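You operate a simulated robot arm through the tools that you are given. There is no shell and no other tool. Be economical: measure what you need, move in short steps, check, and stop when the job is done.

The job below is to be done with a simulated robot arm. You get a single attempt, and the scene is never put back.

Task
Move the teal vase onto the white saucer, wipe off the tea stain, stand the lavender in the vase.
Fine: use the cream cloth and put it back. Set down upright: teal vase. What is to be rubbed or washed off counts as gone when no trace of it is left.

Only the result counts: the job must be done as asked and must still hold three seconds after the hand-in. Knocking over, shifting, dropping, spilling or breaking anything else fails it. Flat cloth is picked up by pressing the open fingertips on it (5 to 10 N) and closing them slowly along it; thin cloth reads only 2 to 8 mm in the jaws.

Robot
A 6-joint arm with a two-finger parallel gripper, fixed in place. Base frame: the origin is at the foot of the arm, x ahead of it, y to its left, z up; the work surface is at about z = 0.745. Lengths are in m, angles in rad, forces in N, time in s.
With the tool pointing down near the work surface it reaches from about 0.26 to 0.68 m from the base axis. Its first joint turns from -1.152 to 1.152 rad. Payload 2.9 kg.
The TCP is the grasp point between the finger pads, 0.03 m short of the fingertips. In the tool frame z runs along the fingers and y along their closing line. Largest opening 0.11 m; finger width 0.02, thickness 0.01; the body of the gripper, 0.048 by 0.112 m, starts 0.055 m behind the TCP.
Orientation is told as [roll, pitch, yaw] about the base's x, y, z axes, in that order, counted from this pose: with the fingers straight down and closing along the base's y, the tool's x points along the base's -x, its y along +y and its z along -z.

Tools
- The arm moves only by the tool servo_tool. Its argument "deltas" is a list of rows, each a list of 7 numbers: the turn, a rotation vector about the base's x, y, z in rad, then the shift along the base's x, y, z in m, then the gripper command, from -1 (shut) to 1 (fully open), values between in proportion. In form: [[rx, ry, rz, x, y, z, fingers], ...]. A call has 1 to 12 rows; each row is the pose to reach, as a shift and turn from the pose commanded when the call began. Each row takes 0.2 s and may step no farther than 0.05 m and 0.15 rad from the row before; otherwise, or with a gripper value out of range, the whole call is refused. Where a pose cannot be reached the arm comes as near as it can. A force on the tool above 40 N (or 10 N above the force at the start of the call, whichever is more), or a blocked arm, ends the call early, and 0.2 s more pass. The fingers move at their own pace (about 0.108 m/s each) and stop on an object; they squeeze with about 30 N. The grip force told is the motor's: it shows also when the fingers shut on nothing. Time passes only in rows, and 0.2 s behind the last, so rows that repeat a pose let the fingers close. The reply holds the time, the measured pose of the TCP, the force on the tool along the base axes, the opening and the grip force, in the units named above and with some noise, with the torque about the TCP (base axes, N m) and any sound that the robot's microphone picked up.
- Cameras (640 x 400 px; columns grow to the right, rows downward): "scene" is fixed at [0.0622, 0.4191, 1.3982]; the picture's right is [-0.89, -0.45, 0.00], its down [-0.20, 0.39, -0.90] and it looks along [0.41, -0.80, -0.43] (base axes); focal length 347 px, centre (320, 200). "wrist" rides on the gripper at [0.072, 0.017, -0.103] in the tool frame; the picture's right is [-0.23, 0.97, 0.00], its down [-0.76, -0.18, -0.62] and it looks along [-0.61, -0.14, 0.78] (tool axes); focal length 222 px, centre (320, 200). There is no depth. A picture from a camera that has moved, and an enlarged one, comes with that camera's place and axes in the base frame and with its lens.
- capture(camera): a new picture of that camera. The clock stands still meanwhile.
- enlarge(camera, box): a new picture of the part [left, top, right, bottom] of that camera's present view, enlarged. The clock stands still meanwhile.
- close_job(): hands the job in; it is judged then, once.

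Go step by step. Nothing tells you positions but the pictures and the camera data: compare them with the known pose of the tool, close in by small moves and look again before you grip or let go. The budget is 120 turns and 76 pictures, counting those below and the enlarged ones. Unless the task says otherwise, let go and move clear before handing in, and close with one line.

The tools are called after ">>>" by a JSON object that holds its "api" and its "payload". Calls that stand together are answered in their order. servo_tool: Moves the arm, as the interface text tells. Its arguments: {"type":"object","properties":{"deltas":{"type":"array","items":{"type":"array","items":{"type":"number"}}}},"required":["deltas"]} The other tools are called the same way: capture (camera) takes a picture; enlarge (camera, box) takes an enlarged picture of a part of a camera's view; close_job () hands the job in.

At the start:

```text
clock: 0.0
position: [0.4034, -0.0091, 1.2007]
orientation: [-0.001, 0.0, 0.0]
force: [0.1, 0.0, -0.5]
ft_torque: [-0.02, 0.01, 0.03]
opening: 0.1101
grip_force: 0.0
```

scene: 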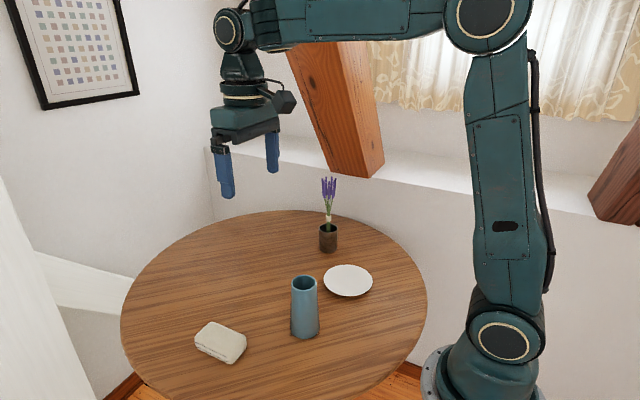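
wrist: 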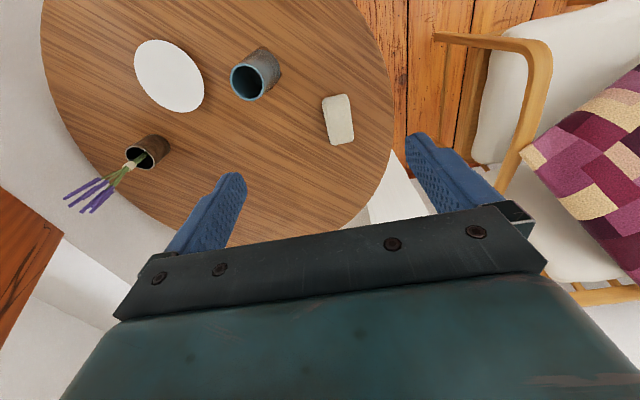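

I see a round table with a teal vase, a white saucer, a dark pot holding the lavender and a folded cream cloth. I don't see the stain yet, so I'll enlarge the views to find it.

>>> {"api": "enlarge", "payload": {"camera": "scene", "box": [270, 160, 430, 260]}}

>>> {"api": "enlarge", "payload": {"camera": "scene", "box": [120, 200, 440, 400]}}

>>> {"api": "enlarge", "payload": {"camera": "wrist", "box": [40, 0, 400, 225]}}

```text
4.00 times, centred on (350, 210) of scene
camera zoom: at [0.0622, 0.4191, 1.3982], right [-0.89, -0.45, 0.0], down [-0.2, 0.39, -0.9], along [0.41, -0.8, -0.43], focal length 1389 px, centre (200, 160)
```

zoom: 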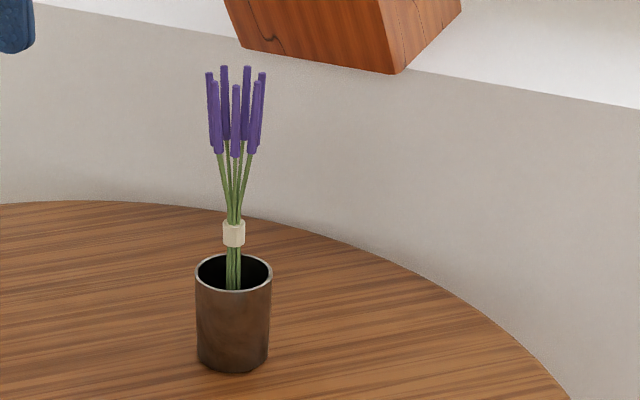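

```text
2.00 times, centred on (280, 300) of scene
camera zoom: at [0.0622, 0.4191, 1.3982], right [-0.89, -0.45, 0.0], down [-0.2, 0.39, -0.9], along [0.41, -0.8, -0.43], focal length 694 px, centre (400, 0)
```

zoom: 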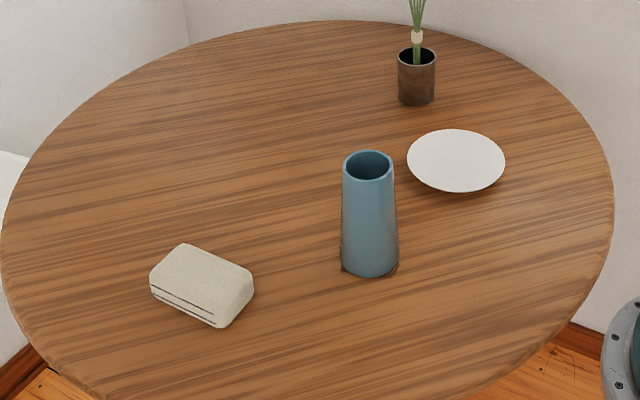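

```text
1.78 times, centred on (220, 112) of wrist
camera zoom: at [0.3304, 0.0078, 1.3028], right [0.23, 0.97, 0.0], down [0.76, -0.18, 0.62], along [0.61, -0.14, -0.78], focal length 395 px, centre (498, 356)
```

zoom: 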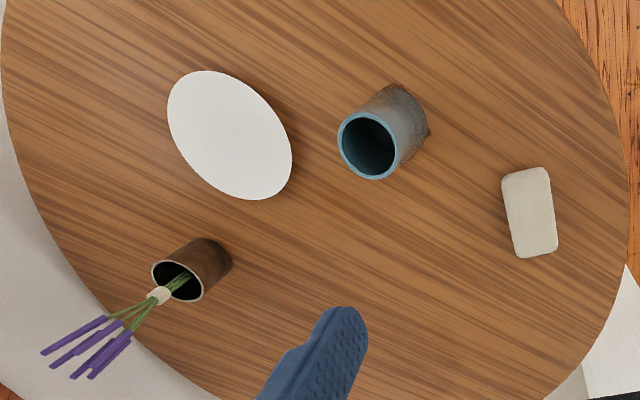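

The stain is probably under the vase, since there are dark traces at its base. I'll enlarge that area and the cloth.

>>> {"api": "enlarge", "payload": {"camera": "scene", "box": [265, 260, 345, 350]}}

>>> {"api": "enlarge", "payload": {"camera": "scene", "box": [180, 310, 260, 370]}}

>>> {"api": "enlarge", "payload": {"camera": "wrist", "box": [210, 30, 370, 150]}}

```text
4.44 times, centred on (305, 305) of scene
camera zoom: at [0.0622, 0.4191, 1.3982], right [-0.89, -0.45, 0.0], down [-0.2, 0.39, -0.9], along [0.41, -0.8, -0.43], focal length 1543 px, centre (387, -267)
```

zoom: 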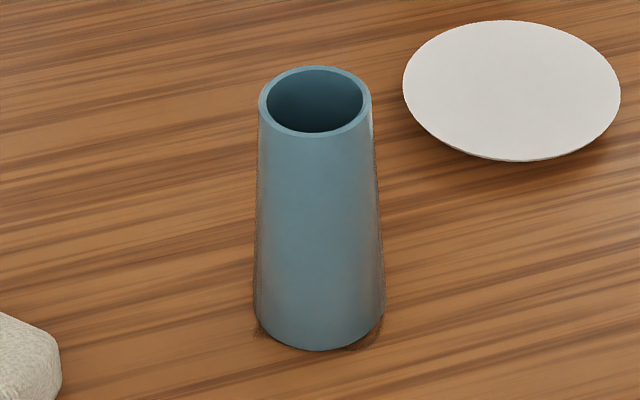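

```text
6.67 times, centred on (220, 340) of scene
camera zoom: at [0.0622, 0.4191, 1.3982], right [-0.89, -0.45, 0.0], down [-0.2, 0.39, -0.9], along [0.41, -0.8, -0.43], focal length 2315 px, centre (987, -733)
```

zoom: 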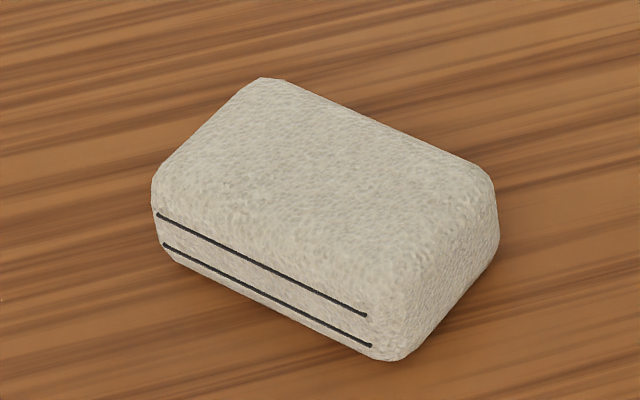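

```text
3.33 times, centred on (290, 90) of wrist
camera zoom: at [0.3304, 0.0078, 1.3028], right [0.23, 0.97, 0.0], down [0.76, -0.18, 0.62], along [0.61, -0.14, -0.78], focal length 740 px, centre (420, 567)
```

zoom: 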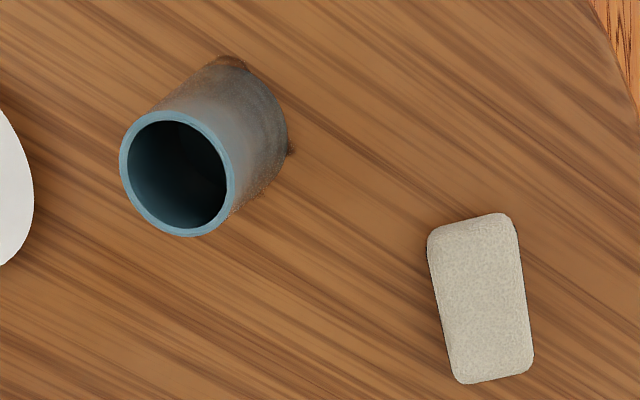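

I take the positions to be: vase (0.382, -0.122), about 0.144 tall; saucer (0.349, -0.328); pot (0.49, -0.475); cloth (0.52, 0.01), long side along x. I'll go above the vase and look again.

>>> {"api": "servo_tool", "payload": {"deltas": [[0, 0, 0, -0.004, -0.023, -0.038, 1], [0, 0, 0, -0.008, -0.046, -0.076, 1], [0, 0, 0, -0.013, -0.07, -0.115, 1], [0, 0, 0, -0.017, -0.092, -0.15, 1], [0, 0, 0, -0.021, -0.113, -0.19, 1], [0, 0, 0, -0.021, -0.113, -0.19, 1]]}}

>>> {"api": "capture", "payload": {"camera": "scene"}}

>>> {"api": "capture", "payload": {"camera": "wrist"}}

```text
clock: 1.4
position: [0.3845, -0.1224, 1.0111]
orientation: [0.002, 0.001, -0.001]
force: [-0.3, -0.4, -1.5]
ft_torque: [0.02, 0.0, -0.02]
opening: 0.1099
grip_force: 0.1
```

```text
67 pictures are left
```

scene: 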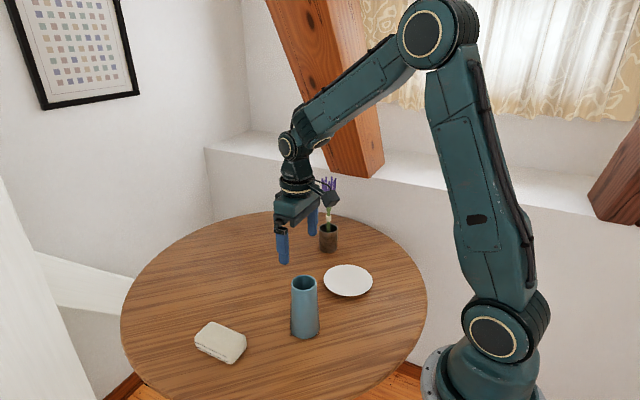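

```text
66 pictures are left
camera wrist: at [0.3118, -0.1055, 1.1139], right [0.23, 0.97, 0.0], down [0.76, -0.18, 0.62], along [0.61, -0.14, -0.78], focal length 222 px, centre (320, 200)
```

wrist: 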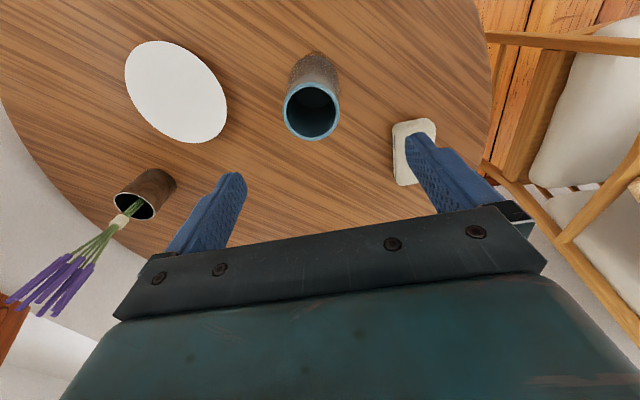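

The vase mouth computes to about (0.378, -0.127). I'll line up and come straight down around its upper part.

>>> {"api": "servo_tool", "payload": {"deltas": [[0, 0, 0, -0.005, -0.004, 0, 1], [0, 0, 0, -0.005, -0.004, -0.03, 1], [0, 0, 0, -0.005, -0.004, -0.06, 1], [0, 0, 0, -0.005, -0.004, -0.09, 1], [0, 0, 0, -0.005, -0.004, -0.12, 1], [0, 0, 0, -0.005, -0.004, -0.15, 1], [0, 0, 0, -0.005, -0.004, -0.15, 1]]}}

>>> {"api": "enlarge", "payload": {"camera": "scene", "box": [240, 220, 380, 350]}}

>>> {"api": "capture", "payload": {"camera": "wrist"}}

```text
clock: 3.0
position: [0.3776, -0.125, 0.8604]
orientation: [0.0, 0.001, 0.001]
force: [-0.5, -0.2, -0.4]
ft_torque: [0.02, -0.02, 0.0]
opening: 0.1096
grip_force: 0.1
```

```text
3.08 times, centred on (310, 285) of scene
camera zoom: at [0.0622, 0.4191, 1.3982], right [-0.89, -0.45, 0.0], down [-0.2, 0.39, -0.9], along [0.41, -0.8, -0.43], focal length 1068 px, centre (351, -62)
```

zoom: 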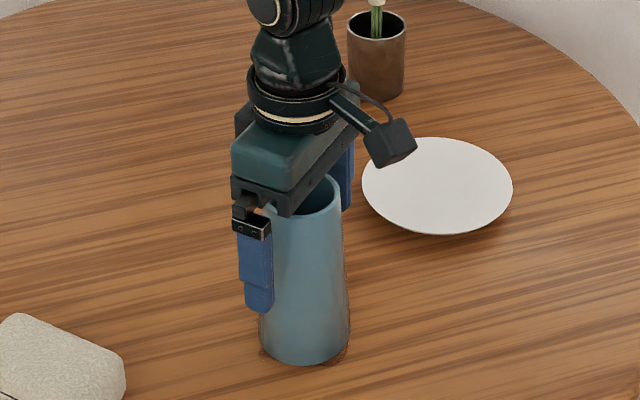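

```text
64 pictures are left
camera wrist: at [0.3055, -0.1085, 0.9623], right [0.23, 0.97, 0.0], down [0.76, -0.18, 0.62], along [0.61, -0.14, -0.78], focal length 222 px, centre (320, 200)
```

wrist: 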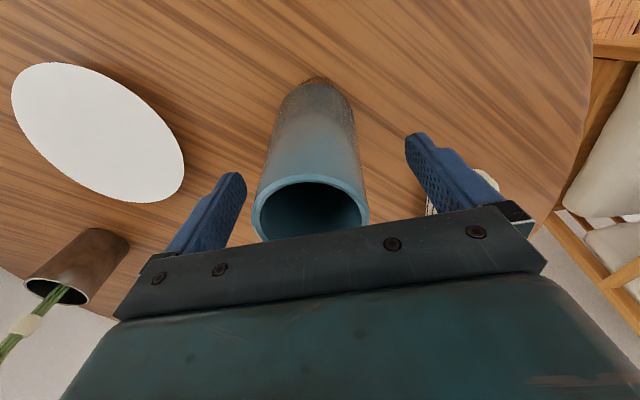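

The fingers straddle the vase. I'll shift 4 mm towards the base, close and check the grip.

>>> {"api": "servo_tool", "payload": {"deltas": [[0, 0, 0, -0.004, -0.001, 0, 0.5], [0, 0, 0, -0.004, -0.001, 0, 0.2], [0, 0, 0, -0.004, -0.001, 0, 0], [0, 0, 0, -0.004, -0.001, 0, -0.5], [0, 0, 0, -0.004, -0.001, 0, -0.5], [0, 0, 0, -0.004, -0.001, 0, -0.5]]}}

```text
clock: 4.4
position: [0.3741, -0.1267, 0.8606]
orientation: [0.0, 0.0, 0.0]
force: [0.5, -1.2, -0.2]
ft_torque: [-0.05, -0.01, -0.06]
opening: 0.064
grip_force: 30.3
```

The vase is gripped at 0.064 opening. I'll lift it a little and look.

>>> {"api": "servo_tool", "payload": {"deltas": [[0, 0, 0, 0, 0, 0.01, -0.5], [0, 0, 0, 0, 0, 0.03, -0.5], [0, 0, 0, 0, 0, 0.05, -0.5], [0, 0, 0, 0, 0, 0.07, -0.5], [0, 0, 0, 0, 0, 0.07, -0.5]]}}

>>> {"api": "capture", "payload": {"camera": "scene"}}

>>> {"api": "capture", "payload": {"camera": "wrist"}}

```text
clock: 5.6
position: [0.3756, -0.1261, 0.9305]
orientation: [0.0, 0.001, 0.001]
force: [-0.2, -0.3, -3.7]
ft_torque: [-0.02, 0.02, 0.01]
opening: 0.0592
grip_force: 30.5
```

```text
63 pictures are left
```

scene: 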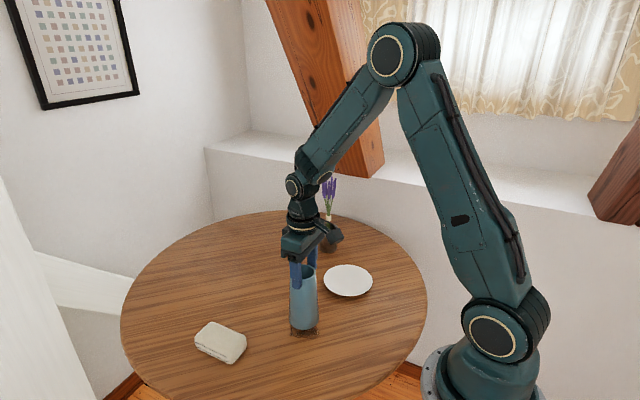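

```text
62 pictures are left
camera wrist: at [0.3026, -0.1096, 1.033], right [0.23, 0.97, 0.0], down [0.76, -0.18, 0.62], along [0.61, -0.14, -0.78], focal length 222 px, centre (320, 200)
```

wrist: 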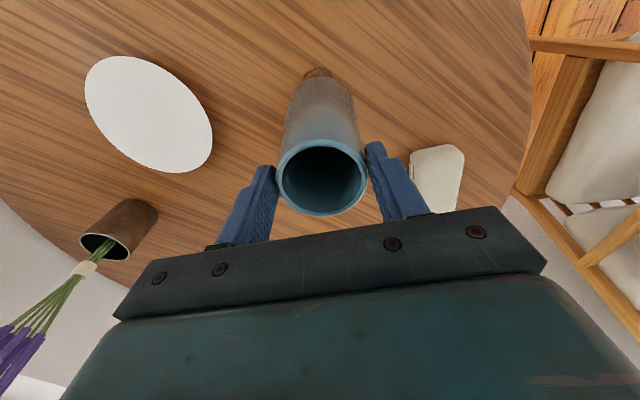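

The opening fell from 0.064 to 0.059, so the vase may have slipped. I'll check how far it lifted.

>>> {"api": "enlarge", "payload": {"camera": "scene", "box": [250, 220, 380, 350]}}

```text
3.08 times, centred on (315, 285) of scene
camera zoom: at [0.0622, 0.419, 1.3982], right [-0.89, -0.45, 0.0], down [-0.2, 0.39, -0.9], along [0.41, -0.8, -0.43], focal length 1068 px, centre (335, -62)
```

zoom: 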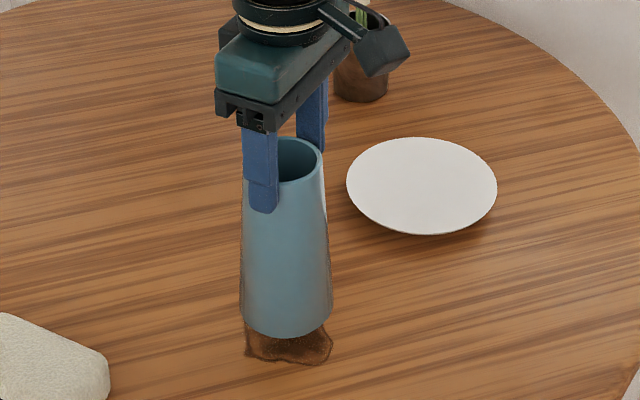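

It slipped about 4 cm because of the taper. I'll hold still for a moment with full closing command to see whether it still creeps.

>>> {"api": "servo_tool", "payload": {"deltas": [[0, 0, 0, 0, 0, 0, -1], [0, 0, 0, 0, 0, 0, -1], [0, 0, 0, 0, 0, 0, -1], [0, 0, 0, 0, 0, 0, -1]]}}

>>> {"api": "enlarge", "payload": {"camera": "scene", "box": [250, 220, 380, 350]}}

```text
clock: 6.6
position: [0.3748, -0.1252, 0.93]
orientation: [0.0, 0.0, 0.0]
force: [-0.3, 0.5, -4.1]
ft_torque: [0.02, 0.04, -0.05]
opening: 0.0592
grip_force: 29.7
```

```text
3.08 times, centred on (315, 285) of scene
camera zoom: at [0.0622, 0.419, 1.3982], right [-0.89, -0.45, 0.0], down [-0.2, 0.39, -0.9], along [0.41, -0.8, -0.43], focal length 1068 px, centre (335, -62)
```

zoom: 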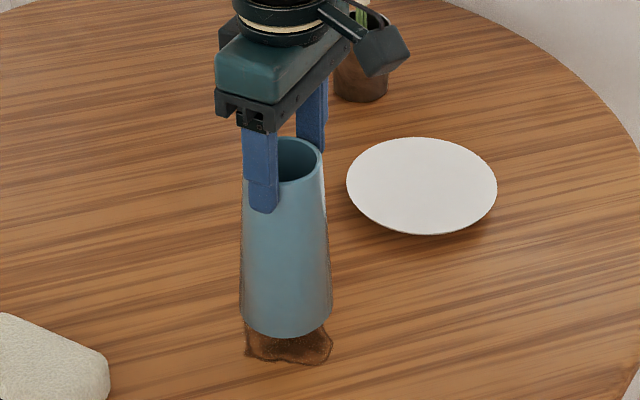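

It is steady now: the vase hangs at about z 0.78 at the bottom and the brown tea stain shows on the table. I'll raise it slightly and carry it slowly toward the saucer.

>>> {"api": "servo_tool", "payload": {"deltas": [[0, 0, 0, 0, 0, 0.003, -1], [0, 0, 0, 0, 0, 0.006, -1], [0, 0, 0, 0, 0, 0.009, -1], [0, 0, 0, 0, 0, 0.012, -1], [0, 0, 0, -0.001, -0.008, 0.012, -1], [0, 0, 0, -0.003, -0.022, 0.012, -1], [0, 0, 0, -0.005, -0.038, 0.012, -1], [0, 0, 0, -0.007, -0.054, 0.012, -1], [0, 0, 0, -0.008, -0.066, 0.012, -1], [0, 0, 0, -0.009, -0.072, 0.012, -1]]}}

>>> {"api": "enlarge", "payload": {"camera": "scene", "box": [250, 220, 410, 350]}}

```text
clock: 8.8
position: [0.3636, -0.1999, 0.9418]
orientation: [-0.001, 0.0, -0.001]
force: [0.2, -1.1, -4.0]
ft_torque: [-0.02, -0.01, -0.03]
opening: 0.0596
grip_force: 30.1
```

```text
3.08 times, centred on (330, 285) of scene
camera zoom: at [0.0622, 0.419, 1.3982], right [-0.89, -0.45, 0.0], down [-0.2, 0.39, -0.9], along [0.41, -0.8, -0.43], focal length 1068 px, centre (289, -62)
```

zoom: 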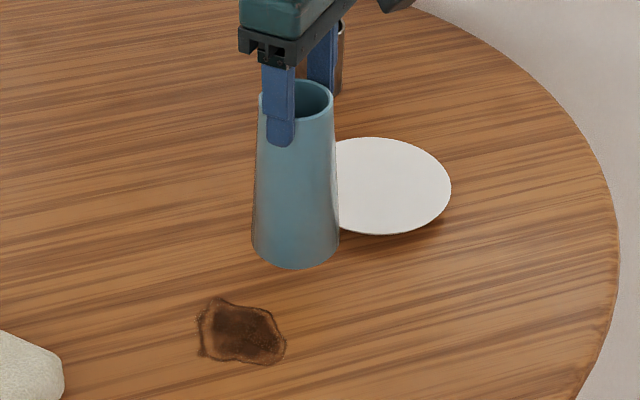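

The vase is stable and the stain is fully exposed. I'll carry on to above the saucer.

>>> {"api": "servo_tool", "payload": {"deltas": [[0, 0, 0, -0.001, -0.006, 0.003, -1], [0, 0, 0, -0.002, -0.02, 0.004, -1], [0, 0, 0, -0.004, -0.036, 0.004, -1], [0, 0, 0, -0.006, -0.052, 0.004, -1], [0, 0, 0, -0.008, -0.068, 0.004, -1], [0, 0, 0, -0.01, -0.084, 0.004, -1], [0, 0, 0, -0.012, -0.1, 0.004, -1], [0, 0, 0, -0.013, -0.114, 0.004, -1], [0, 0, 0, -0.014, -0.124, 0.004, -1], [0, 0, 0, -0.014, -0.129, 0.004, -1], [0, 0, 0, -0.014, -0.129, 0.004, -1]]}}

>>> {"api": "enlarge", "payload": {"camera": "scene", "box": [280, 200, 420, 310]}}

>>> {"api": "capture", "payload": {"camera": "wrist"}}

```text
clock: 11.2
position: [0.3497, -0.3271, 0.9468]
orientation: [0.001, -0.001, -0.001]
force: [-1.1, 0.0, -3.4]
ft_torque: [0.01, 0.04, 0.0]
opening: 0.0594
grip_force: 29.2
```

```text
3.64 times, centred on (350, 255) of scene
camera zoom: at [0.0622, 0.419, 1.3982], right [-0.89, -0.45, 0.0], down [-0.2, 0.39, -0.9], along [0.41, -0.8, -0.43], focal length 1263 px, centre (211, 0)
```

zoom: 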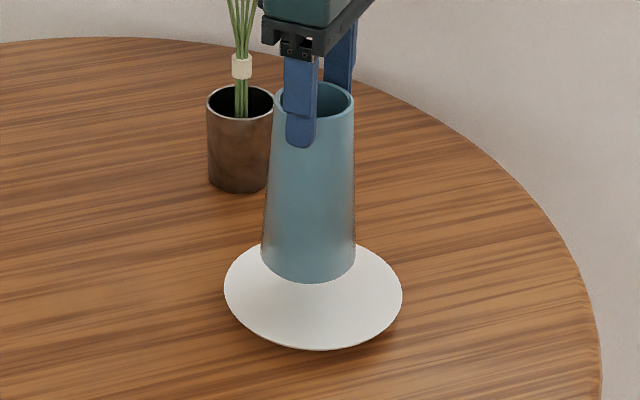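

```text
57 pictures are left
camera wrist: at [0.2773, -0.3113, 1.0493], right [0.23, 0.97, 0.0], down [0.76, -0.18, 0.62], along [0.61, -0.14, -0.78], focal length 222 px, centre (320, 200)
```

wrist: 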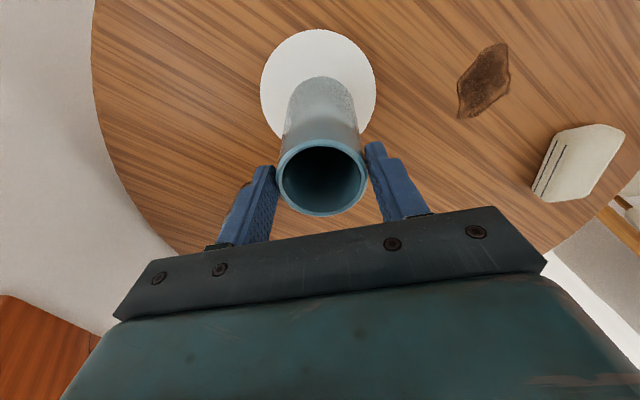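

The saucer centre looks to be near x 0.342, so I'll shift 6 mm toward the base and start lowering.

>>> {"api": "servo_tool", "payload": {"deltas": [[0, 0, 0, -0.003, 0, 0, -1], [0, 0, 0, -0.006, 0, 0, -1], [0, 0, 0, -0.006, 0, -0.005, -1], [0, 0, 0, -0.006, 0, -0.01, -1], [0, 0, 0, -0.006, 0, -0.015, -1], [0, 0, 0, -0.006, 0, -0.02, -1], [0, 0, 0, -0.006, 0, -0.02, -1]]}}

>>> {"api": "enlarge", "payload": {"camera": "scene", "box": [280, 200, 420, 310]}}

>>> {"api": "capture", "payload": {"camera": "wrist"}}

```text
clock: 12.8
position: [0.3442, -0.3266, 0.9264]
orientation: [-0.001, 0.0, 0.0]
force: [0.8, 0.2, -4.1]
ft_torque: [-0.01, 0.02, 0.04]
opening: 0.0593
grip_force: 29.9
```

```text
3.64 times, centred on (350, 255) of scene
camera zoom: at [0.0622, 0.419, 1.3982], right [-0.89, -0.45, 0.0], down [-0.2, 0.39, -0.9], along [0.41, -0.8, -0.43], focal length 1263 px, centre (211, 0)
```

zoom: 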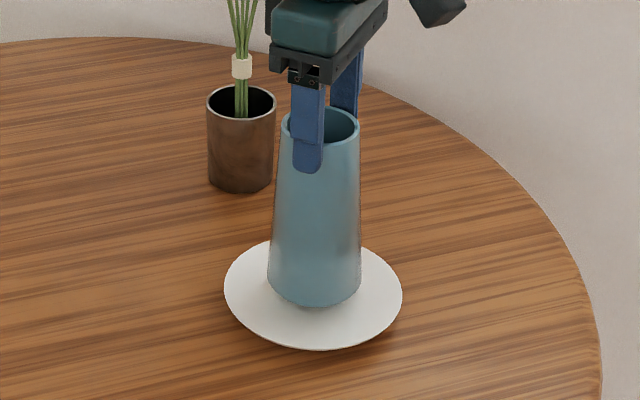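

```text
55 pictures are left
camera wrist: at [0.2716, -0.3119, 1.0291], right [0.23, 0.97, 0.0], down [0.76, -0.18, 0.62], along [0.61, -0.14, -0.78], focal length 222 px, centre (320, 200)
```

wrist: 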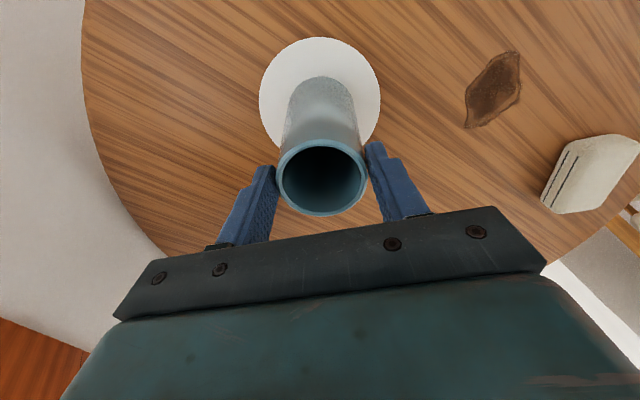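

The vase is tracking to the saucer centre with about 1.5 cm left. I'll lower it gently.

>>> {"api": "servo_tool", "payload": {"deltas": [[0, 0, 0, 0, 0, -0.003, -1], [0, 0, 0, 0, 0, -0.006, -1], [0, 0, 0, 0, 0, -0.009, -1], [0, 0, 0, 0, 0, -0.012, -1], [0, 0, 0, 0, 0, -0.012, -1]]}}

>>> {"api": "enlarge", "payload": {"camera": "scene", "box": [300, 220, 400, 310]}}

```text
clock: 14.0
position: [0.344, -0.3266, 0.914]
orientation: [-0.002, -0.001, -0.001]
force: [0.2, 0.4, -3.3]
ft_torque: [0.0, -0.01, -0.02]
opening: 0.0593
grip_force: 30.1
```

```text
4.44 times, centred on (350, 265) of scene
camera zoom: at [0.0622, 0.419, 1.3982], right [-0.89, -0.45, 0.0], down [-0.2, 0.39, -0.9], along [0.41, -0.8, -0.43], focal length 1543 px, centre (187, -89)
```

zoom: 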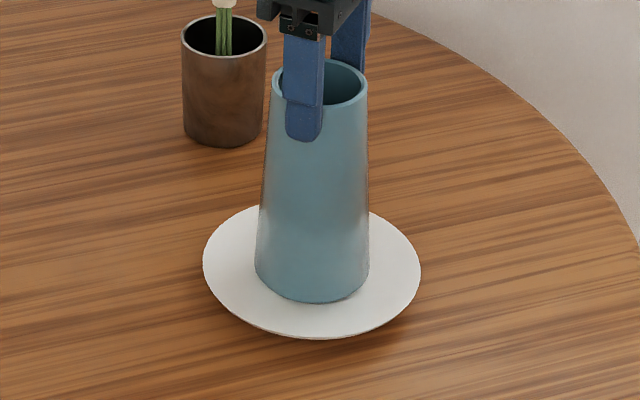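

Not yet in contact by the force reading. I'll lower it in 2 mm steps until the weight comes off.

>>> {"api": "servo_tool", "payload": {"deltas": [[0, 0, 0, 0, 0, -0.002, -1], [0, 0, 0, 0, 0, -0.004, -1], [0, 0, 0, 0, 0, -0.004, -1]]}}

```text
clock: 14.8
position: [0.3442, -0.3268, 0.9116]
orientation: [-0.005, -0.002, 0.0]
force: [-1.9, 0.6, 27.5]
ft_torque: [0.07, -0.2, 0.01]
opening: 0.06
grip_force: 29.4
```

It is in contact at 27 N. I'll ease up 2 mm and then release.

>>> {"api": "servo_tool", "payload": {"deltas": [[0, 0, 0, 0, 0, 0.0015, -1], [0, 0, 0, 0, 0, 0.0015, -1]]}}

```text
clock: 15.4
position: [0.3447, -0.3271, 0.9113]
orientation: [-0.002, -0.002, 0.0]
force: [4.3, -3.4, 16.5]
ft_torque: [-0.3, -0.86, -0.03]
opening: 0.0596
grip_force: 29.7
```

>>> {"api": "servo_tool", "payload": {"deltas": [[0, 0, 0, 0, 0, 0.001, -1], [0, 0, 0, 0, 0, 0.0015, -1]]}}

```text
clock: 16.0
position: [0.344, -0.3261, 0.9122]
orientation: [0.003, 0.003, 0.0]
force: [1.1, -0.6, 3.2]
ft_torque: [-0.24, -0.43, -0.03]
opening: 0.0598
grip_force: 30.2
```

Forces are down to a few newtons. I'll open gradually, then look.

>>> {"api": "servo_tool", "payload": {"deltas": [[0, 0, 0, 0, 0, 0, 0.12], [0, 0, 0, 0, 0, 0, 0.2], [0, 0, 0, 0, 0, 0, 0.4], [0, 0, 0, 0, 0, 0, 0.8], [0, 0, 0, 0, 0, 0, 0.8]]}}

>>> {"api": "enlarge", "payload": {"camera": "scene", "box": [300, 220, 400, 310]}}

```text
clock: 17.2
position: [0.3453, -0.3279, 0.9133]
orientation: [0.0, 0.0, 0.001]
force: [-0.4, 0.4, 0.6]
ft_torque: [-0.01, 0.01, -0.01]
opening: 0.0989
grip_force: 0.0
```

```text
4.44 times, centred on (350, 265) of scene
camera zoom: at [0.0622, 0.4191, 1.3982], right [-0.89, -0.45, 0.0], down [-0.2, 0.39, -0.9], along [0.41, -0.8, -0.43], focal length 1543 px, centre (187, -89)
```

zoom: 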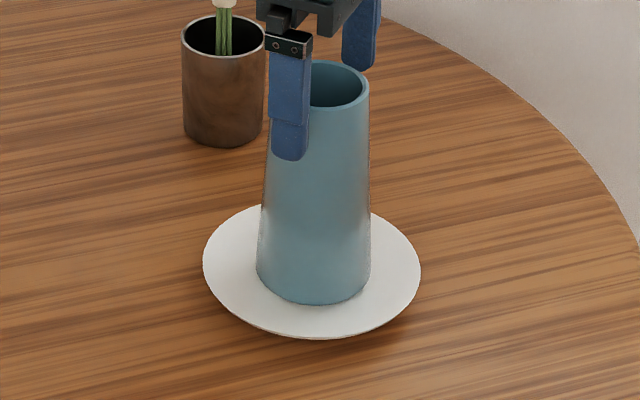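

The vase stands upright and centred on the saucer. I'll rise clear and travel toward the cloth.

>>> {"api": "servo_tool", "payload": {"deltas": [[0, 0, 0, 0, 0, 0.02, 1], [0, 0, 0, 0, 0, 0.05, 1], [0, 0, 0, 0, 0, 0.09, 1], [0, 0, 0, 0.016, 0.042, 0.09, 1], [0, 0, 0, 0.032, 0.084, 0.09, 1], [0, 0, 0, 0.048, 0.126, 0.09, 1], [0, 0, 0, 0.064, 0.168, 0.09, 1], [0, 0, 0, 0.08, 0.21, 0.08, 1], [0, 0, 0, 0.096, 0.252, 0.06, 1], [0, 0, 0, 0.112, 0.294, 0.04, 1], [0, 0, 0, 0.13, 0.337, 0.03, 1], [0, 0, 0, 0.13, 0.337, 0.03, 1]]}}

>>> {"api": "capture", "payload": {"camera": "wrist"}}

>>> {"api": "enlarge", "payload": {"camera": "scene", "box": [180, 260, 400, 390]}}

```text
clock: 19.8
position: [0.4757, 0.0103, 0.945]
orientation: [0.001, 0.0, 0.001]
force: [-0.5, -0.3, -0.1]
ft_torque: [-0.02, -0.03, -0.02]
opening: 0.1102
grip_force: 0.0
```

```text
52 pictures are left
camera wrist: at [0.4037, 0.0276, 1.0478], right [0.23, 0.97, 0.0], down [0.76, -0.18, 0.62], along [0.61, -0.14, -0.78], focal length 222 px, centre (320, 200)
```

wrist: 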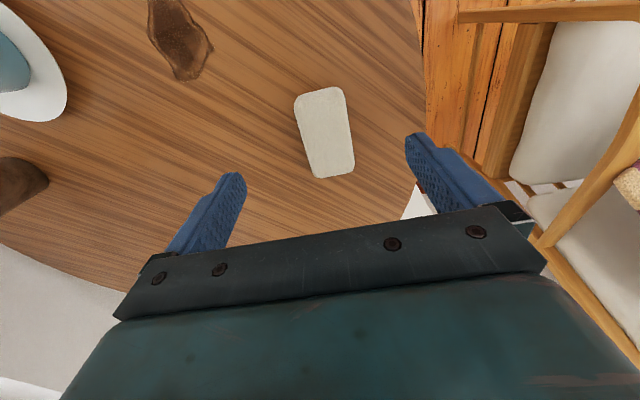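

```text
2.91 times, centred on (290, 325) of scene
camera zoom: at [0.0622, 0.4191, 1.3982], right [-0.89, -0.45, 0.0], down [-0.2, 0.39, -0.9], along [0.41, -0.8, -0.43], focal length 1010 px, centre (407, -164)
```

zoom: 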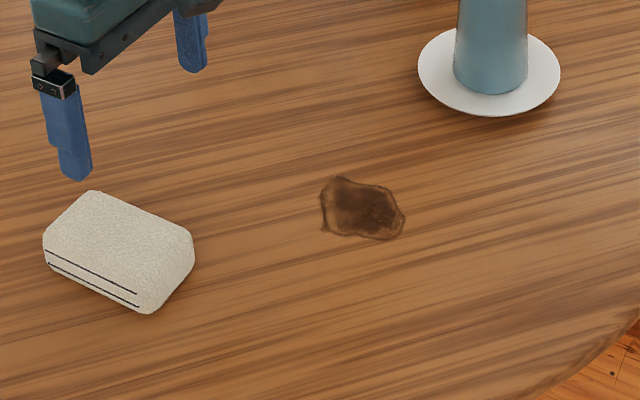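

The folded cloth spans about x 0.463–0.572 and y -0.018–0.038, with its centre at (0.517, 0.010). I'll come down over it and grip across its width, leaving its bottom free of the fingertips.

>>> {"api": "servo_tool", "payload": {"deltas": [[0, 0, 0, 0.02, 0, -0.02, 1], [0, 0, 0, 0.041, 0, -0.05, 1], [0, 0, 0, 0.041, 0, -0.09, 1], [0, 0, 0, 0.041, 0, -0.12, 1], [0, 0, 0, 0.041, 0, -0.14, 1], [0, 0, 0, 0.041, 0, -0.154, 1], [0, 0, 0, 0.041, 0, -0.154, 1]]}}

>>> {"api": "enlarge", "payload": {"camera": "scene", "box": [160, 270, 270, 370]}}

>>> {"api": "capture", "payload": {"camera": "wrist"}}

```text
clock: 21.4
position: [0.5143, 0.0108, 0.7891]
orientation: [0.0, -0.002, 0.0]
force: [-0.2, -0.1, 0.0]
ft_torque: [0.03, 0.0, -0.02]
opening: 0.1102
grip_force: 0.0
```

```text
4.00 times, centred on (215, 320) of scene
camera zoom: at [0.0622, 0.4191, 1.3982], right [-0.89, -0.45, 0.0], down [-0.2, 0.39, -0.9], along [0.41, -0.8, -0.43], focal length 1389 px, centre (740, -280)
```

zoom: 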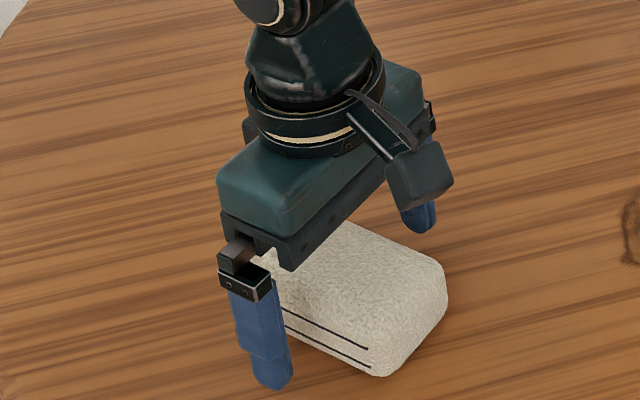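

```text
49 pictures are left
camera wrist: at [0.4423, 0.0263, 0.892], right [0.23, 0.97, 0.0], down [0.76, -0.18, 0.62], along [0.61, -0.14, -0.78], focal length 222 px, centre (320, 200)
```

wrist: 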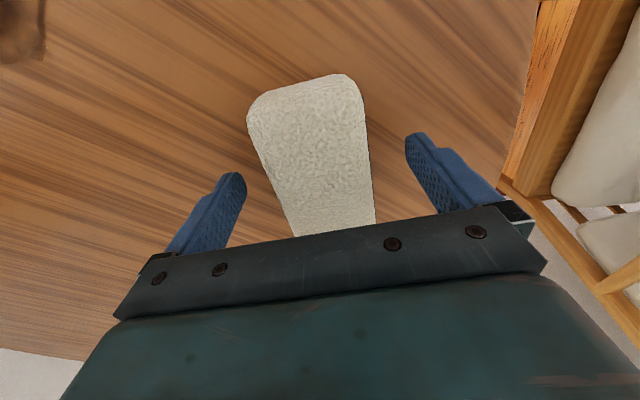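

The fingers straddle the cloth. I'll close slowly.

>>> {"api": "servo_tool", "payload": {"deltas": [[0, 0, 0, 0, 0, 0, 0.5], [0, 0, 0, 0, 0, 0, 0.2], [0, 0, 0, 0, 0, 0, 0.05], [0, 0, 0, 0, 0, 0, -0.1], [0, 0, 0, 0, 0, 0, -0.5], [0, 0, 0, 0, 0, 0, -1], [0, 0, 0, 0, 0, 0, -1]]}}

>>> {"api": "capture", "payload": {"camera": "wrist"}}

```text
clock: 23.0
position: [0.514, 0.0103, 0.7889]
orientation: [-0.001, -0.001, 0.0]
force: [0.3, 0.1, 0.4]
ft_torque: [0.0, 0.01, 0.01]
opening: 0.0611
grip_force: 29.8
```

```text
48 pictures are left
camera wrist: at [0.4422, 0.0263, 0.8922], right [0.23, 0.97, 0.0], down [0.76, -0.18, 0.62], along [0.61, -0.14, -0.78], focal length 222 px, centre (320, 200)
```

wrist: 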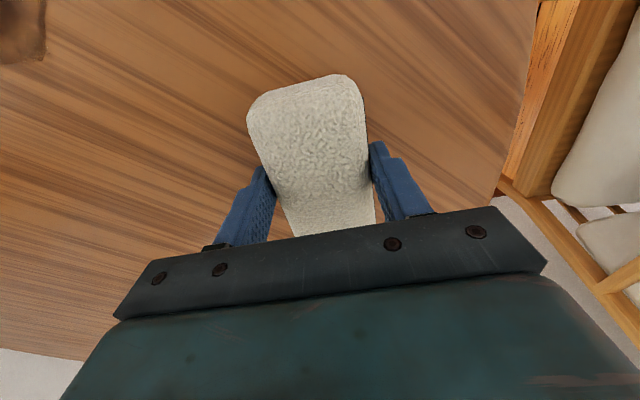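

The cloth is held at 0.061. The stain spans about x 0.343–0.42 and y -0.16 to -0.09. I'll lift the cloth, carry it to the stain's near edge and hover.

>>> {"api": "servo_tool", "payload": {"deltas": [[0, 0, 0, 0, 0, 0.015, -1], [0, 0, 0, 0, 0, 0.035, -1], [0, 0, 0, -0.02, -0.01, 0.05, -1], [0, 0, 0, -0.055, -0.025, 0.05, -1], [0, 0, 0, -0.09, -0.045, 0.05, -1], [0, 0, 0, -0.12, -0.065, 0.05, -1], [0, 0, 0, -0.132, -0.08, 0.035, -1], [0, 0, 0, -0.132, -0.085, 0.015, -1], [0, 0, 0, -0.132, -0.085, 0.008, -1], [0, 0, 0, -0.132, -0.085, 0.008, -1]]}}

>>> {"api": "enlarge", "payload": {"camera": "scene", "box": [210, 240, 370, 370]}}

>>> {"api": "capture", "payload": {"camera": "wrist"}}

```text
clock: 25.2
position: [0.3835, -0.0755, 0.7957]
orientation: [0.002, 0.001, 0.001]
force: [-0.8, 0.0, -1.1]
ft_torque: [0.02, 0.03, 0.01]
opening: 0.0613
grip_force: 29.6
```

```text
3.08 times, centred on (290, 305) of scene
camera zoom: at [0.0622, 0.4191, 1.3982], right [-0.89, -0.45, 0.0], down [-0.2, 0.39, -0.9], along [0.41, -0.8, -0.43], focal length 1068 px, centre (412, -123)
```

zoom: 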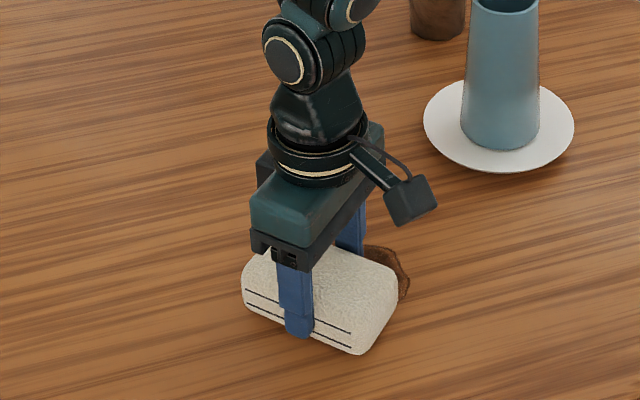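

```text
46 pictures are left
camera wrist: at [0.3113, -0.0595, 0.8986], right [0.23, 0.97, 0.0], down [0.76, -0.18, 0.62], along [0.61, -0.14, -0.78], focal length 222 px, centre (320, 200)
```

wrist: 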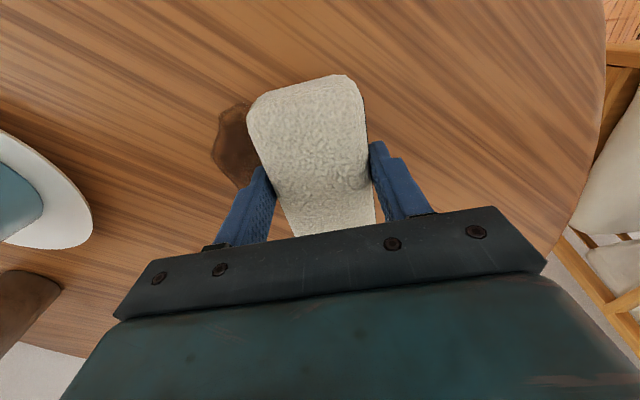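

The cloth hovers at the near edge of the stain. I'll press down gently until I feel the table.

>>> {"api": "servo_tool", "payload": {"deltas": [[0, 0, 0, 0, 0, -0.004, -1], [0, 0, 0, 0, 0, -0.007, -1], [0, 0, 0, 0, 0, -0.009, -1], [0, 0, 0, 0, 0, -0.009, -1]]}}

```text
clock: 26.2
position: [0.3837, -0.0752, 0.7905]
orientation: [0.0, -0.004, 0.001]
force: [-6.1, 0.1, 38.7]
ft_torque: [0.07, 0.4, 0.01]
opening: 0.0616
grip_force: 29.7
```

That's 38 N, too hard. I'll ease up.

>>> {"api": "servo_tool", "payload": {"deltas": [[0, 0, 0, 0, 0, 0.002, -1], [0, 0, 0, 0, 0, 0.002, -1]]}}

```text
clock: 26.8
position: [0.3831, -0.0758, 0.7894]
orientation: [0.0, -0.001, 0.001]
force: [1.8, 0.1, 3.4]
ft_torque: [-0.15, -0.33, 0.05]
opening: 0.0614
grip_force: 30.1
```

A light 3 N now. I'll add a touch of pressure and make the first strokes.

>>> {"api": "servo_tool", "payload": {"deltas": [[0, 0, 0, 0, 0, -0.0004, -1], [0, 0, 0, 0, -0.015, -0.0004, -1], [0, 0, 0, 0, -0.035, -0.0004, -1], [0, 0, 0, 0, -0.055, -0.0004, -1], [0, 0, 0, 0, -0.075, -0.0004, -1], [0, 0, 0, 0, -0.095, -0.0004, -1], [0, 0, 0, 0, -0.105, -0.0004, -1], [0, 0, 0, 0, -0.085, -0.0004, -1], [0, 0, 0, 0, -0.06, -0.0004, -1], [0, 0, 0, 0, -0.035, -0.0004, -1], [0, 0, 0, 0, -0.01, -0.0004, -1], [0, 0, 0, 0, 0.01, -0.0004, -1]]}}

>>> {"api": "capture", "payload": {"camera": "wrist"}}

>>> {"api": "enlarge", "payload": {"camera": "scene", "box": [210, 240, 370, 370]}}

```text
clock: 29.4
position: [0.3836, -0.0644, 0.7901]
orientation: [0.001, 0.0, -0.002]
force: [-0.8, -0.1, -1.0]
ft_torque: [-0.03, -0.01, -0.01]
opening: 0.0615
grip_force: 30.1
```

```text
45 pictures are left
camera wrist: at [0.3103, -0.0476, 0.8923], right [0.23, 0.97, 0.0], down [0.76, -0.18, 0.62], along [0.61, -0.14, -0.78], focal length 222 px, centre (320, 200)
```

wrist: 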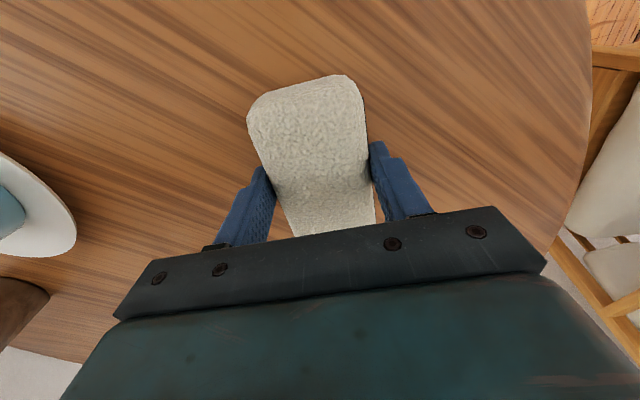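

```text
3.08 times, centred on (290, 305) of scene
camera zoom: at [0.0622, 0.419, 1.3982], right [-0.89, -0.45, 0.0], down [-0.2, 0.39, -0.9], along [0.41, -0.8, -0.43], focal length 1068 px, centre (412, -123)
```

zoom: 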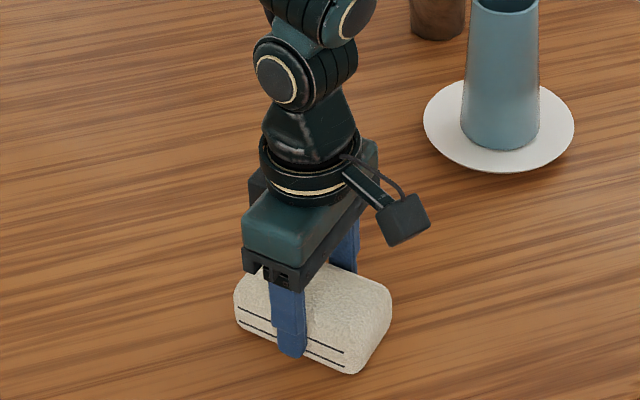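

Most of it is gone. I'll do a second pass with slight x offsets for the margins and a little more pressure.

>>> {"api": "servo_tool", "payload": {"deltas": [[0, 0, 0, -0.008, 0, -0.001, -1], [0, 0, 0, -0.016, -0.02, -0.001, -1], [0, 0, 0, -0.016, -0.045, -0.001, -1], [0, 0, 0, -0.016, -0.07, -0.001, -1], [0, 0, 0, -0.016, -0.095, -0.001, -1], [0, 0, 0, -0.016, -0.115, -0.001, -1], [0, 0, 0, 0.0, -0.118, -0.001, -1], [0, 0, 0, 0.016, -0.115, -0.001, -1], [0, 0, 0, 0.016, -0.09, -0.001, -1], [0, 0, 0, 0.016, -0.06, -0.001, -1], [0, 0, 0, 0.016, -0.03, -0.001, -1], [0, 0, 0, 0.016, 0, -0.001, -1]]}}

```text
clock: 32.0
position: [0.3984, -0.0664, 0.789]
orientation: [-0.004, -0.004, -0.001]
force: [1.0, -16.1, 36.3]
ft_torque: [-0.39, 0.28, 0.47]
opening: 0.0614
grip_force: 30.0
```

That pass pressed firmly enough. I'll lift the cloth and carry it back above its spot, looking at the table on the way.

>>> {"api": "servo_tool", "payload": {"deltas": [[0, 0, 0, 0, 0, 0.01, -1], [0, 0, 0, 0, 0, 0.03, -1], [0, 0, 0, 0.02, 0.015, 0.05, -1], [0, 0, 0, 0.05, 0.035, 0.05, -1], [0, 0, 0, 0.08, 0.055, 0.05, -1], [0, 0, 0, 0.105, 0.07, 0.05, -1], [0, 0, 0, 0.115, 0.076, 0.05, -1], [0, 0, 0, 0.115, 0.076, 0.05, -1]]}}

>>> {"api": "enlarge", "payload": {"camera": "scene", "box": [240, 270, 370, 370]}}

>>> {"api": "capture", "payload": {"camera": "wrist"}}

```text
clock: 33.8
position: [0.5144, 0.011, 0.8401]
orientation: [-0.001, 0.0, 0.0]
force: [0.5, 0.2, -0.6]
ft_torque: [0.01, 0.05, 0.01]
opening: 0.0614
grip_force: 30.0
```

```text
4.00 times, centred on (305, 320) of scene
camera zoom: at [0.0622, 0.4191, 1.3982], right [-0.89, -0.45, 0.0], down [-0.2, 0.39, -0.9], along [0.41, -0.8, -0.43], focal length 1389 px, centre (380, -280)
```

zoom: 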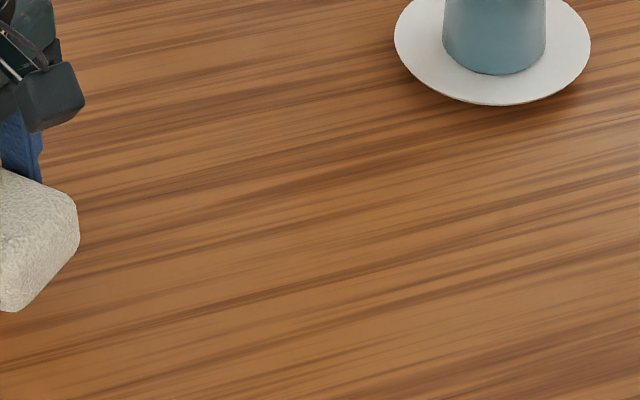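

```text
42 pictures are left
camera wrist: at [0.4409, 0.0274, 0.9424], right [0.23, 0.97, 0.0], down [0.76, -0.18, 0.62], along [0.61, -0.14, -0.78], focal length 222 px, centre (320, 200)
```

wrist: 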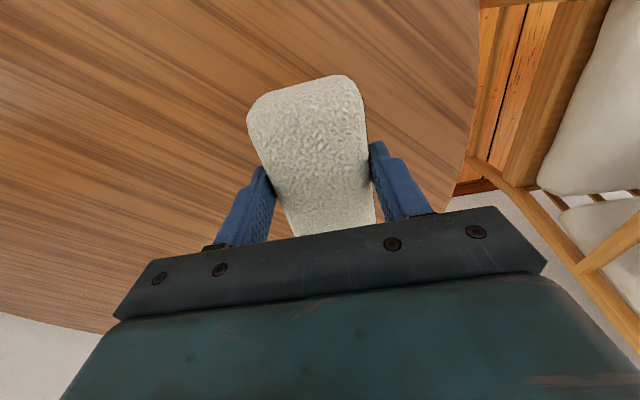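

The stain is gone. I'll set the cloth back down where it was.

>>> {"api": "servo_tool", "payload": {"deltas": [[0, 0, 0, 0, 0, -0.02, -1], [0, 0, 0, 0, 0, -0.035, -1], [0, 0, 0, 0, 0, -0.044, -1], [0, 0, 0, 0, 0, -0.048, -1], [0, 0, 0, 0, 0, -0.0495, -1], [0, 0, 0, 0, 0, -0.0495, -1]]}}

```text
clock: 35.2
position: [0.5137, 0.0106, 0.7895]
orientation: [0.0, -0.003, 0.0]
force: [-2.2, -0.7, 4.2]
ft_torque: [-0.1, -0.25, -0.06]
opening: 0.0613
grip_force: 30.6
```

The cloth touches the table with about 4 N. I'll release it and rise.

>>> {"api": "servo_tool", "payload": {"deltas": [[0, 0, 0, 0, 0, 0, 0.15], [0, 0, 0, 0, 0, 0, 0.4], [0, 0, 0, 0, 0, 0, 1], [0, 0, 0, 0, 0, 0, 1], [0, 0, 0, 0, 0, 0.03, 1], [0, 0, 0, 0, 0, 0.07, 1], [0, 0, 0, 0, 0, 0.12, 1], [0, 0, 0, 0, 0, 0.17, 1], [0, 0, 0, 0, 0, 0.22, 1], [0, 0, 0, 0, 0, 0.27, 1], [0, 0, 0, 0, 0, 0.27, 1]]}}

>>> {"api": "capture", "payload": {"camera": "scene"}}

>>> {"api": "enlarge", "payload": {"camera": "scene", "box": [180, 310, 260, 370]}}

>>> {"api": "capture", "payload": {"camera": "wrist"}}

```text
clock: 37.6
position: [0.5143, 0.009, 1.0593]
orientation: [-0.001, -0.001, -0.001]
force: [0.0, -0.2, 0.2]
ft_torque: [-0.02, 0.0, 0.04]
opening: 0.1098
grip_force: 0.1
```

```text
41 pictures are left
```

scene: 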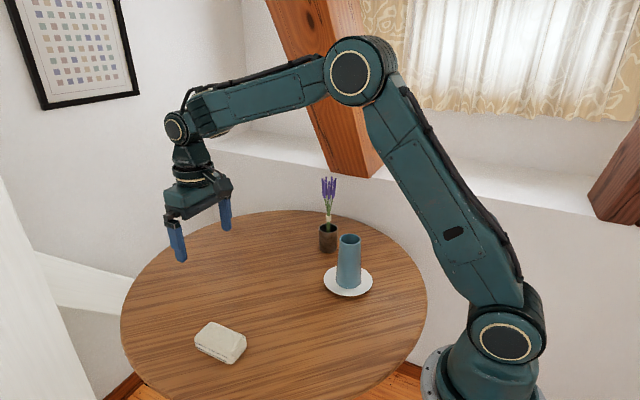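

```text
6.67 times, centred on (220, 340) of scene
camera zoom: at [0.0622, 0.4191, 1.3982], right [-0.89, -0.45, 0.0], down [-0.2, 0.39, -0.9], along [0.41, -0.8, -0.43], focal length 2315 px, centre (987, -733)
```

zoom: 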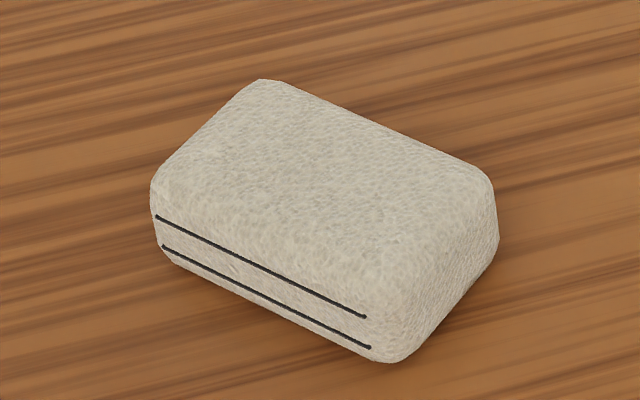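

```text
39 pictures are left
camera wrist: at [0.4424, 0.0258, 1.1615], right [0.23, 0.97, 0.0], down [0.76, -0.18, 0.62], along [0.61, -0.14, -0.78], focal length 222 px, centre (320, 200)
```

wrist: 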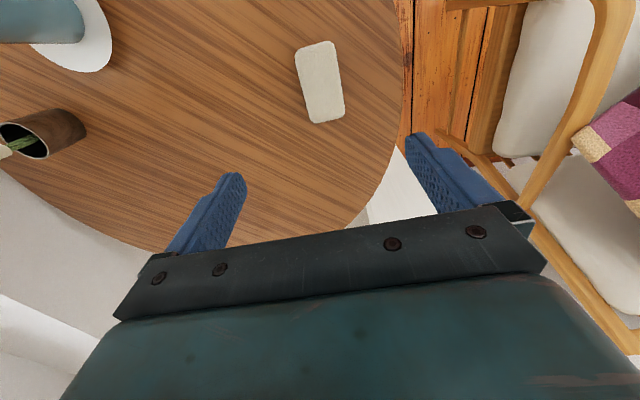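

The cloth is back in place, the vase is on the saucer and the stain is gone. Next I'll take the lavender at its pale band from the side, with the fingers heading to -y and tilted, to keep clear of the vase. First comes the transit with yaw.

>>> {"api": "servo_tool", "payload": {"deltas": [[0, 0, -0.13, -0.003, -0.02, 0.005, 1], [0, 0, -0.26, -0.006, -0.04, 0.01, 1], [0, 0, -0.39, -0.009, -0.06, 0.015, 1], [0, 0, -0.52, -0.012, -0.08, 0.02, 1], [0, 0, -0.65, -0.015, -0.1, 0.02, 1], [0, 0, -0.78, -0.018, -0.12, 0.02, 1], [0, 0, -0.91, -0.021, -0.14, 0.02, 1], [0, 0, -1.04, -0.024, -0.16, 0.02, 1], [0, 0, -1.17, -0.027, -0.18, 0.02, 1], [0, 0, -1.3, -0.03, -0.2, 0.02, 1], [0, 0, -1.43, -0.032, -0.22, 0.02, 1], [0, 0, -1.571, -0.032, -0.24, 0.02, 1]]}}

```text
clock: 40.2
position: [0.4809, -0.2307, 1.0778]
orientation: [0.002, 0.001, -1.574]
force: [-0.2, 0.2, 0.5]
ft_torque: [-0.01, 0.02, 0.01]
opening: 0.1099
grip_force: 0.0
```

Now I'll tilt the tool toward -y in place, moving a little toward the lavender.

>>> {"api": "servo_tool", "payload": {"deltas": [[-0.13, 0, 0, 0, -0.012, -0.01, 1], [-0.26, 0, 0, 0, -0.025, -0.02, 1], [-0.39, 0, 0, 0, -0.038, -0.03, 1], [-0.52, 0, 0, 0, -0.05, -0.04, 1], [-0.65, 0, 0, 0, -0.065, -0.05, 1], [-0.78, 0, 0, 0, -0.08, -0.06, 1], [-0.91, 0, 0, 0, -0.095, -0.07, 1], [-1.04, 0, 0, 0, -0.11, -0.08, 1], [-1.13, 0, 0, 0, -0.12, -0.09, 1], [-1.13, 0, 0, 0, -0.12, -0.09, 1]]}}

>>> {"api": "capture", "payload": {"camera": "scene"}}

>>> {"api": "capture", "payload": {"camera": "wrist"}}

```text
clock: 42.4
position: [0.4817, -0.3504, 0.9889]
orientation: [0.003, -1.13, -1.571]
force: [-0.4, 0.1, -0.1]
ft_torque: [0.0, 0.01, -0.04]
opening: 0.1101
grip_force: 0.1
```

```text
38 pictures are left
```

scene: 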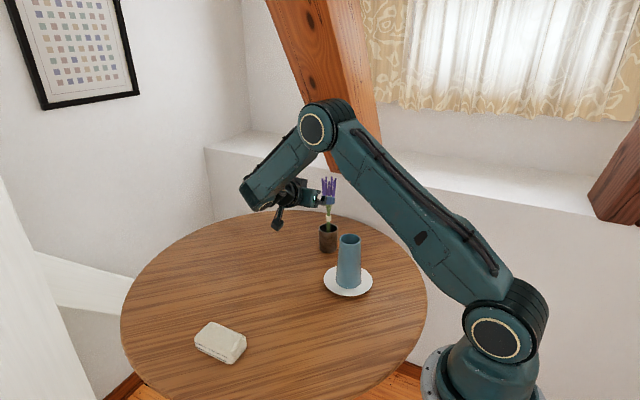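

```text
37 pictures are left
camera wrist: at [0.4991, -0.2266, 0.9667], right [0.97, -0.1, 0.21], down [-0.18, 0.24, 0.95], along [-0.14, -0.97, 0.22], focal length 222 px, centre (320, 200)
```

wrist: 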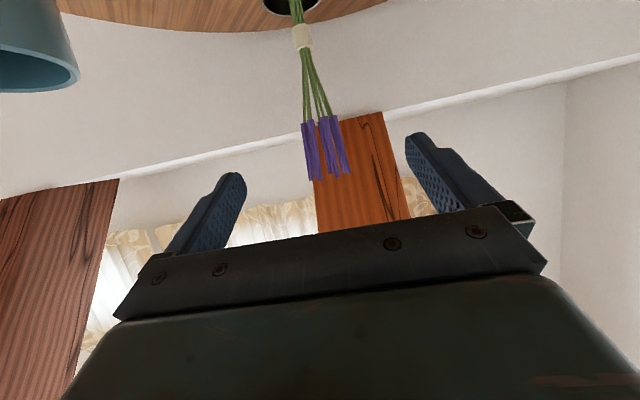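

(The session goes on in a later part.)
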